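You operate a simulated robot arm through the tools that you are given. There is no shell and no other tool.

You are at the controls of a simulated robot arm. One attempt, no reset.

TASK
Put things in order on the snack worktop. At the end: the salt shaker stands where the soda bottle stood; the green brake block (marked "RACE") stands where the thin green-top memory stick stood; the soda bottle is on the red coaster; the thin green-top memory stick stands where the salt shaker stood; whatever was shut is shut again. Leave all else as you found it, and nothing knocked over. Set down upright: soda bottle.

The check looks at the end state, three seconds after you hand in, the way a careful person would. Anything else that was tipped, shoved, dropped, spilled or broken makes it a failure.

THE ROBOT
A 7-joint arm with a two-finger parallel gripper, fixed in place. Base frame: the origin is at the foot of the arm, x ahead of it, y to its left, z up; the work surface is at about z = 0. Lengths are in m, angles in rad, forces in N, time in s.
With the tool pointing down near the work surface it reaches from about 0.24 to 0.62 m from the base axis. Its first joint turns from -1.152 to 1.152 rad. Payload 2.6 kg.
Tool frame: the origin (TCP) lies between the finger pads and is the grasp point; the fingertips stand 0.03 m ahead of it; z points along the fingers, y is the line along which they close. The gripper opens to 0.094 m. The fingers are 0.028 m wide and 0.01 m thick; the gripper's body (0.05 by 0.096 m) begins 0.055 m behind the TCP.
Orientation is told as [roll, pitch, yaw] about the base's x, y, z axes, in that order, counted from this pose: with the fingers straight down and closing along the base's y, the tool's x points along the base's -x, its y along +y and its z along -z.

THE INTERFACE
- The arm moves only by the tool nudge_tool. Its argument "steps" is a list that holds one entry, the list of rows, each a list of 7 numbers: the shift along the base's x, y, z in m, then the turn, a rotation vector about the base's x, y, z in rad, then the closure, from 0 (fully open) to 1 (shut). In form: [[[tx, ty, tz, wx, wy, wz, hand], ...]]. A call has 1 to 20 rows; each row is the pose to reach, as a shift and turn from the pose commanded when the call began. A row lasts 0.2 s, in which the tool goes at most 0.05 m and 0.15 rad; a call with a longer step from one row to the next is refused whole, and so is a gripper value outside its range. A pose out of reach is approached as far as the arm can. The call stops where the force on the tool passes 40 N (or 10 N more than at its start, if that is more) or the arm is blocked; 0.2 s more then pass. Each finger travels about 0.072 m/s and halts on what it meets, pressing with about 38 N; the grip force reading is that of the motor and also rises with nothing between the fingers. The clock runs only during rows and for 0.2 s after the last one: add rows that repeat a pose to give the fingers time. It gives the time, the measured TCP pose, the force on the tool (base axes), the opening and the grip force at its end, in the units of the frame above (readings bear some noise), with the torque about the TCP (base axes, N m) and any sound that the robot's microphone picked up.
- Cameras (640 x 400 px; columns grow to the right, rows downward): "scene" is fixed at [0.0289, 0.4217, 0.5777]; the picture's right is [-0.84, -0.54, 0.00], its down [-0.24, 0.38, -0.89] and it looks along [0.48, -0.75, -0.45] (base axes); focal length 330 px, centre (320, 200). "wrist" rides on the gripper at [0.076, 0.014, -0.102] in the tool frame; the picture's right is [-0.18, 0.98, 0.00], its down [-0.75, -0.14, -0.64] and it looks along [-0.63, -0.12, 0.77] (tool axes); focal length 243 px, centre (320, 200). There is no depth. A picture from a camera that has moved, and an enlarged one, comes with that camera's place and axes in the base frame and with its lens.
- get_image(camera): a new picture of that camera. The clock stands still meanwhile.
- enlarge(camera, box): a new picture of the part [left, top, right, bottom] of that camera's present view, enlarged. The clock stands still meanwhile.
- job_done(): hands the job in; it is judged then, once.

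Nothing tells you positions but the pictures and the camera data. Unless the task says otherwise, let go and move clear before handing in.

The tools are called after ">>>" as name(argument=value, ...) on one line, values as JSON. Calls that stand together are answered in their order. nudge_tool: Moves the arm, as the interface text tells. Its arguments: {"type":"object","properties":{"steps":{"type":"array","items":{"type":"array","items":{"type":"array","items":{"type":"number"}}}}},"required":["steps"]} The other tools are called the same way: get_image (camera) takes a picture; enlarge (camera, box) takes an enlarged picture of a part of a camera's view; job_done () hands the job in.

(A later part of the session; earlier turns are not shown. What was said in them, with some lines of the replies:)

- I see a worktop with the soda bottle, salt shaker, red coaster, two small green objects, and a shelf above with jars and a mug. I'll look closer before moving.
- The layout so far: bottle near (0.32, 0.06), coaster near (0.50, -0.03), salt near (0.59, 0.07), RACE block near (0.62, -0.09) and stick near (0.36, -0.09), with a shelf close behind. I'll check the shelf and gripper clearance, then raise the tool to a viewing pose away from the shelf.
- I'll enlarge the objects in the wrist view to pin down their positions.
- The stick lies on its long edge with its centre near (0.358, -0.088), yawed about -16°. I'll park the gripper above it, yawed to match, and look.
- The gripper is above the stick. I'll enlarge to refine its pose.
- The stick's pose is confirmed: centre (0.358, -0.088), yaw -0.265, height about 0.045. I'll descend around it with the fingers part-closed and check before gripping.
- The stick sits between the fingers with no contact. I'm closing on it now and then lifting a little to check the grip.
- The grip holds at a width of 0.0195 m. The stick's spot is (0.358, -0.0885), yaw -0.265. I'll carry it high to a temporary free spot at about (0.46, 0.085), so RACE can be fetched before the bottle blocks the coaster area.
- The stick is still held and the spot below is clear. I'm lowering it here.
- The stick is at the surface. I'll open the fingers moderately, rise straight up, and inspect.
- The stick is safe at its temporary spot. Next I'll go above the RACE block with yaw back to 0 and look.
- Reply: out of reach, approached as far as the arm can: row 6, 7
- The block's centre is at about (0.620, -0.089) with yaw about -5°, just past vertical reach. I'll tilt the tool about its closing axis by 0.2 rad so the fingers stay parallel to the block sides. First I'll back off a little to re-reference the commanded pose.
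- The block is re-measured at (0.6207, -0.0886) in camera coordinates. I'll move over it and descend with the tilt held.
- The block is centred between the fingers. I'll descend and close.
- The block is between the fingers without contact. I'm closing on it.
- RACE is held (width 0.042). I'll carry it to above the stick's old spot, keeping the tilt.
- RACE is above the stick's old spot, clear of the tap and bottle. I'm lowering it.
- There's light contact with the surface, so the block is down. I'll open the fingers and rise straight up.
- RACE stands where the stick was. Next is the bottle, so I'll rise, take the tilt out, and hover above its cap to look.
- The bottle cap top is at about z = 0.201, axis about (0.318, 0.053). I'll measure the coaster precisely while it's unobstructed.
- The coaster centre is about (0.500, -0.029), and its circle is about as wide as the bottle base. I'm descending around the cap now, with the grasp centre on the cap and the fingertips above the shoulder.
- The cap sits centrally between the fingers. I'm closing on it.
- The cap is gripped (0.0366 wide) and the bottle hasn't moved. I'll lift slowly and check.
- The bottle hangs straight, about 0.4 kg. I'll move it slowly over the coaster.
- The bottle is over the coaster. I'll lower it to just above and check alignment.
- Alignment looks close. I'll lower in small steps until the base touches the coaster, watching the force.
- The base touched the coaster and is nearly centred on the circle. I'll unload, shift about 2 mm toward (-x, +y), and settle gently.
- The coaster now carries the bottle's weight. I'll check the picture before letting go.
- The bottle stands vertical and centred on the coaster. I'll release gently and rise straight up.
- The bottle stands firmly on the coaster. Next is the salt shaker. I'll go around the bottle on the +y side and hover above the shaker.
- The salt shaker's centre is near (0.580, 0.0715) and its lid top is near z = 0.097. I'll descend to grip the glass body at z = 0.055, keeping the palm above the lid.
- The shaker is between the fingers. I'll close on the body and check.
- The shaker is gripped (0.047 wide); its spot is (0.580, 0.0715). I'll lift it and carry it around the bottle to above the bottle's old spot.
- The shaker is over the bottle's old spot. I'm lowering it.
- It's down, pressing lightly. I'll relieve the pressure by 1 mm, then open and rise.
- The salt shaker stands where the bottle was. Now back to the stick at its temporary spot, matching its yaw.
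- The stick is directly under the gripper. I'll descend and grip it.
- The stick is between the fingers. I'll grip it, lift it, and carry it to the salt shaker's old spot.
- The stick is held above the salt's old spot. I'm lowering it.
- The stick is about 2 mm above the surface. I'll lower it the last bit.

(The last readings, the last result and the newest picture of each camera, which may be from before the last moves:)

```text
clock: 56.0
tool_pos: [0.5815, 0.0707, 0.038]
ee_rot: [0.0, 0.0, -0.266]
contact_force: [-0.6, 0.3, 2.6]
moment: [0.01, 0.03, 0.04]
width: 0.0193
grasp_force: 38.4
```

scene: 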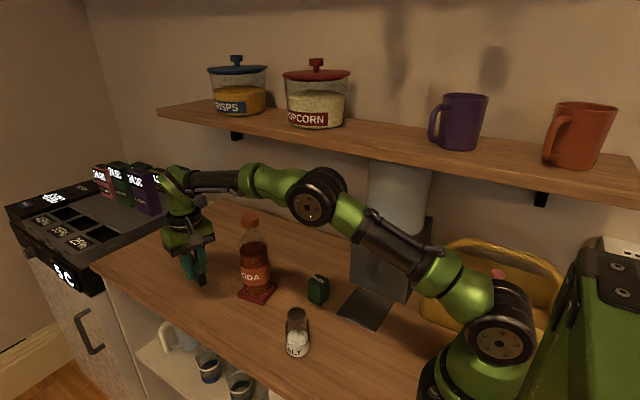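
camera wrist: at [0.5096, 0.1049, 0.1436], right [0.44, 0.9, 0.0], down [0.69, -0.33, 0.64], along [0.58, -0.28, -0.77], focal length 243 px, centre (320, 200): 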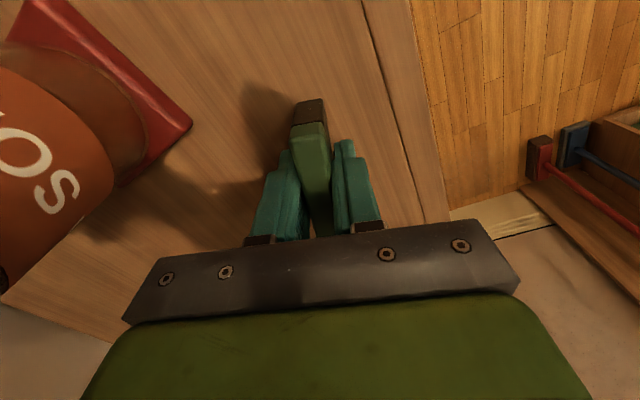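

It's touching lightly. I'll open and rise straight up.

>>> nudge_tool(steps=[[[0, 0, 0, 0, 0, 0, 0.75], [0, 0, 0, 0, 0, 0, 0.5], [0, 0, 0, 0, 0, 0, 0.5], [0, 0, 0.02, 0, 0, 0, 0.5], [0, 0, 0.06, 0, 0, 0, 0.5], [0, 0, 0.1, 0, 0, 0, 0.5], [0, 0, 0.1, 0, 0, 0, 0.5]]])

>>> get_image(camera="wrist")

>>> get_image(camera="scene")

```text
clock: 57.6
tool_pos: [0.5821, 0.0715, 0.1368]
ee_rot: [0.0, -0.001, -0.264]
contact_force: [-0.5, -0.2, 0.7]
moment: [0.03, 0.02, 0.03]
width: 0.0471
grasp_force: 0.1
```

```text
taken
camera wrist: at [0.511, 0.1069, 0.2409], right [0.43, 0.9, 0.0], down [0.69, -0.33, 0.64], along [0.58, -0.28, -0.77], focal length 243 px, centre (320, 200)
```

wrist: 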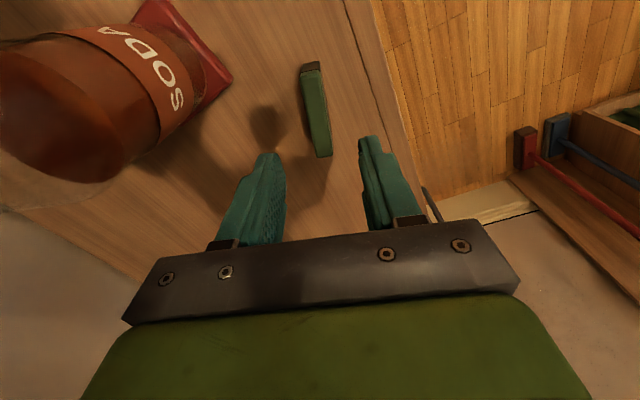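

```text
taken
```

scene: 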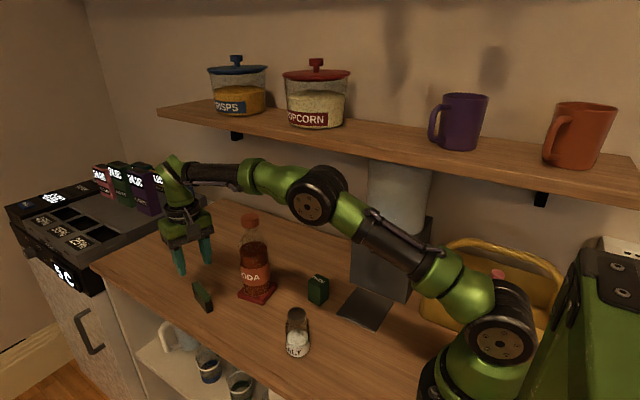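

All pieces are placed. I'll retreat along the +y side and upward, then inspect everything.

>>> nudge_tool(steps=[[[-0.025, 0.015, 0.03, 0, 0, 0, 0.3], [-0.055, 0.025, 0.06, 0, 0, 0.06, 0.2], [-0.09, 0.03, 0.09, 0, 0, 0.12, 0.1], [-0.12, 0.03, 0.12, 0, 0, 0.18, 0], [-0.15, 0.03, 0.15, 0, 0, 0.24, 0], [-0.18, 0.03, 0.18, 0, 0, 0.265, 0], [-0.22, 0.02, 0.2, 0, 0, 0.265, 0], [-0.22, 0.02, 0.2, 0, 0, 0.265, 0]]])

>>> get_image(camera="wrist")

>>> get_image(camera="scene")

>>> enlarge(camera="scene", box=[160, 220, 400, 370])

```text
clock: 59.4
tool_pos: [0.3624, 0.0918, 0.3372]
ee_rot: [0.001, 0.001, 0.002]
contact_force: [-0.2, 0.3, -0.2]
moment: [0.01, 0.0, 0.0]
width: 0.0941
grasp_force: 0.0
```

```text
taken
camera wrist: at [0.2849, 0.1058, 0.4403], right [0.18, 0.98, 0.0], down [0.75, -0.14, 0.64], along [0.63, -0.12, -0.77], focal length 243 px, centre (320, 200)
```

wrist: 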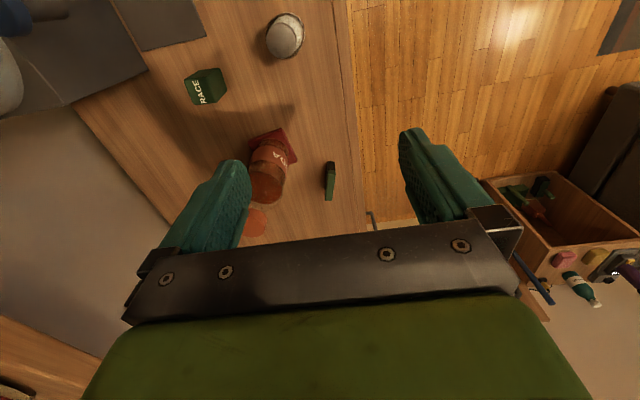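

```text
taken
```

scene: 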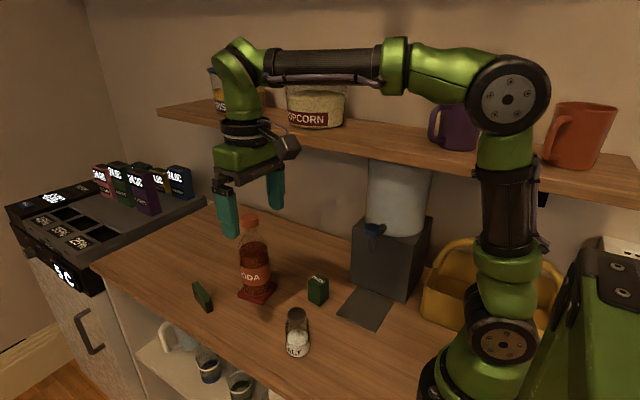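

```text
2.67 times, centred on (280, 295) of scene
camera zoom: at [0.0289, 0.4217, 0.5777], right [-0.84, -0.54, 0.0], down [-0.24, 0.38, -0.89], along [0.48, -0.75, -0.45], focal length 881 px, centre (427, -53)
```

zoom: 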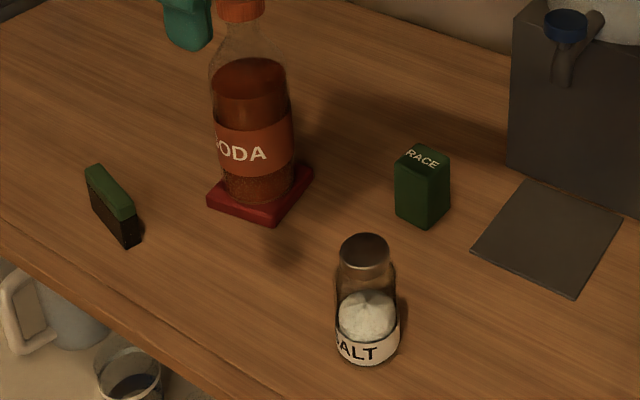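

Everything is in its place in the final views. The salt stands on the bottle's old spot, RACE on the stick's old spot, and the stick on the salt's old spot. The bottle is upright on the unmoved coaster, the other items look untouched, nothing was opened, and the arm is clear. I'm handing in.

>>> job_done()

```text
The job is handed in.
```

The snack worktop is in the order you asked for, and I've handed the job in. I don't have the check's result.

- **Soda bottle:** it stands upright on the red coaster, centred to within a few millimetres. The coaster did not move.
- **Salt shaker:** it stands where the bottle stood, about 4 to 5 mm off by my measurement from the pictures.
- **RACE brake block:** it stands where the green-top memory stick stood.
- **Memory stick:** it stands where the salt shaker stood, on its long edge as I found it.

I set the stick down at a free spot on the worktop for a while, so I could fetch the block before the bottle blocked the way. Nothing was opened, so there was nothing to shut again. In the last pictures nothing was tipped over, and nothing else appeared to have moved. The arm is clear of everything with the gripper open.
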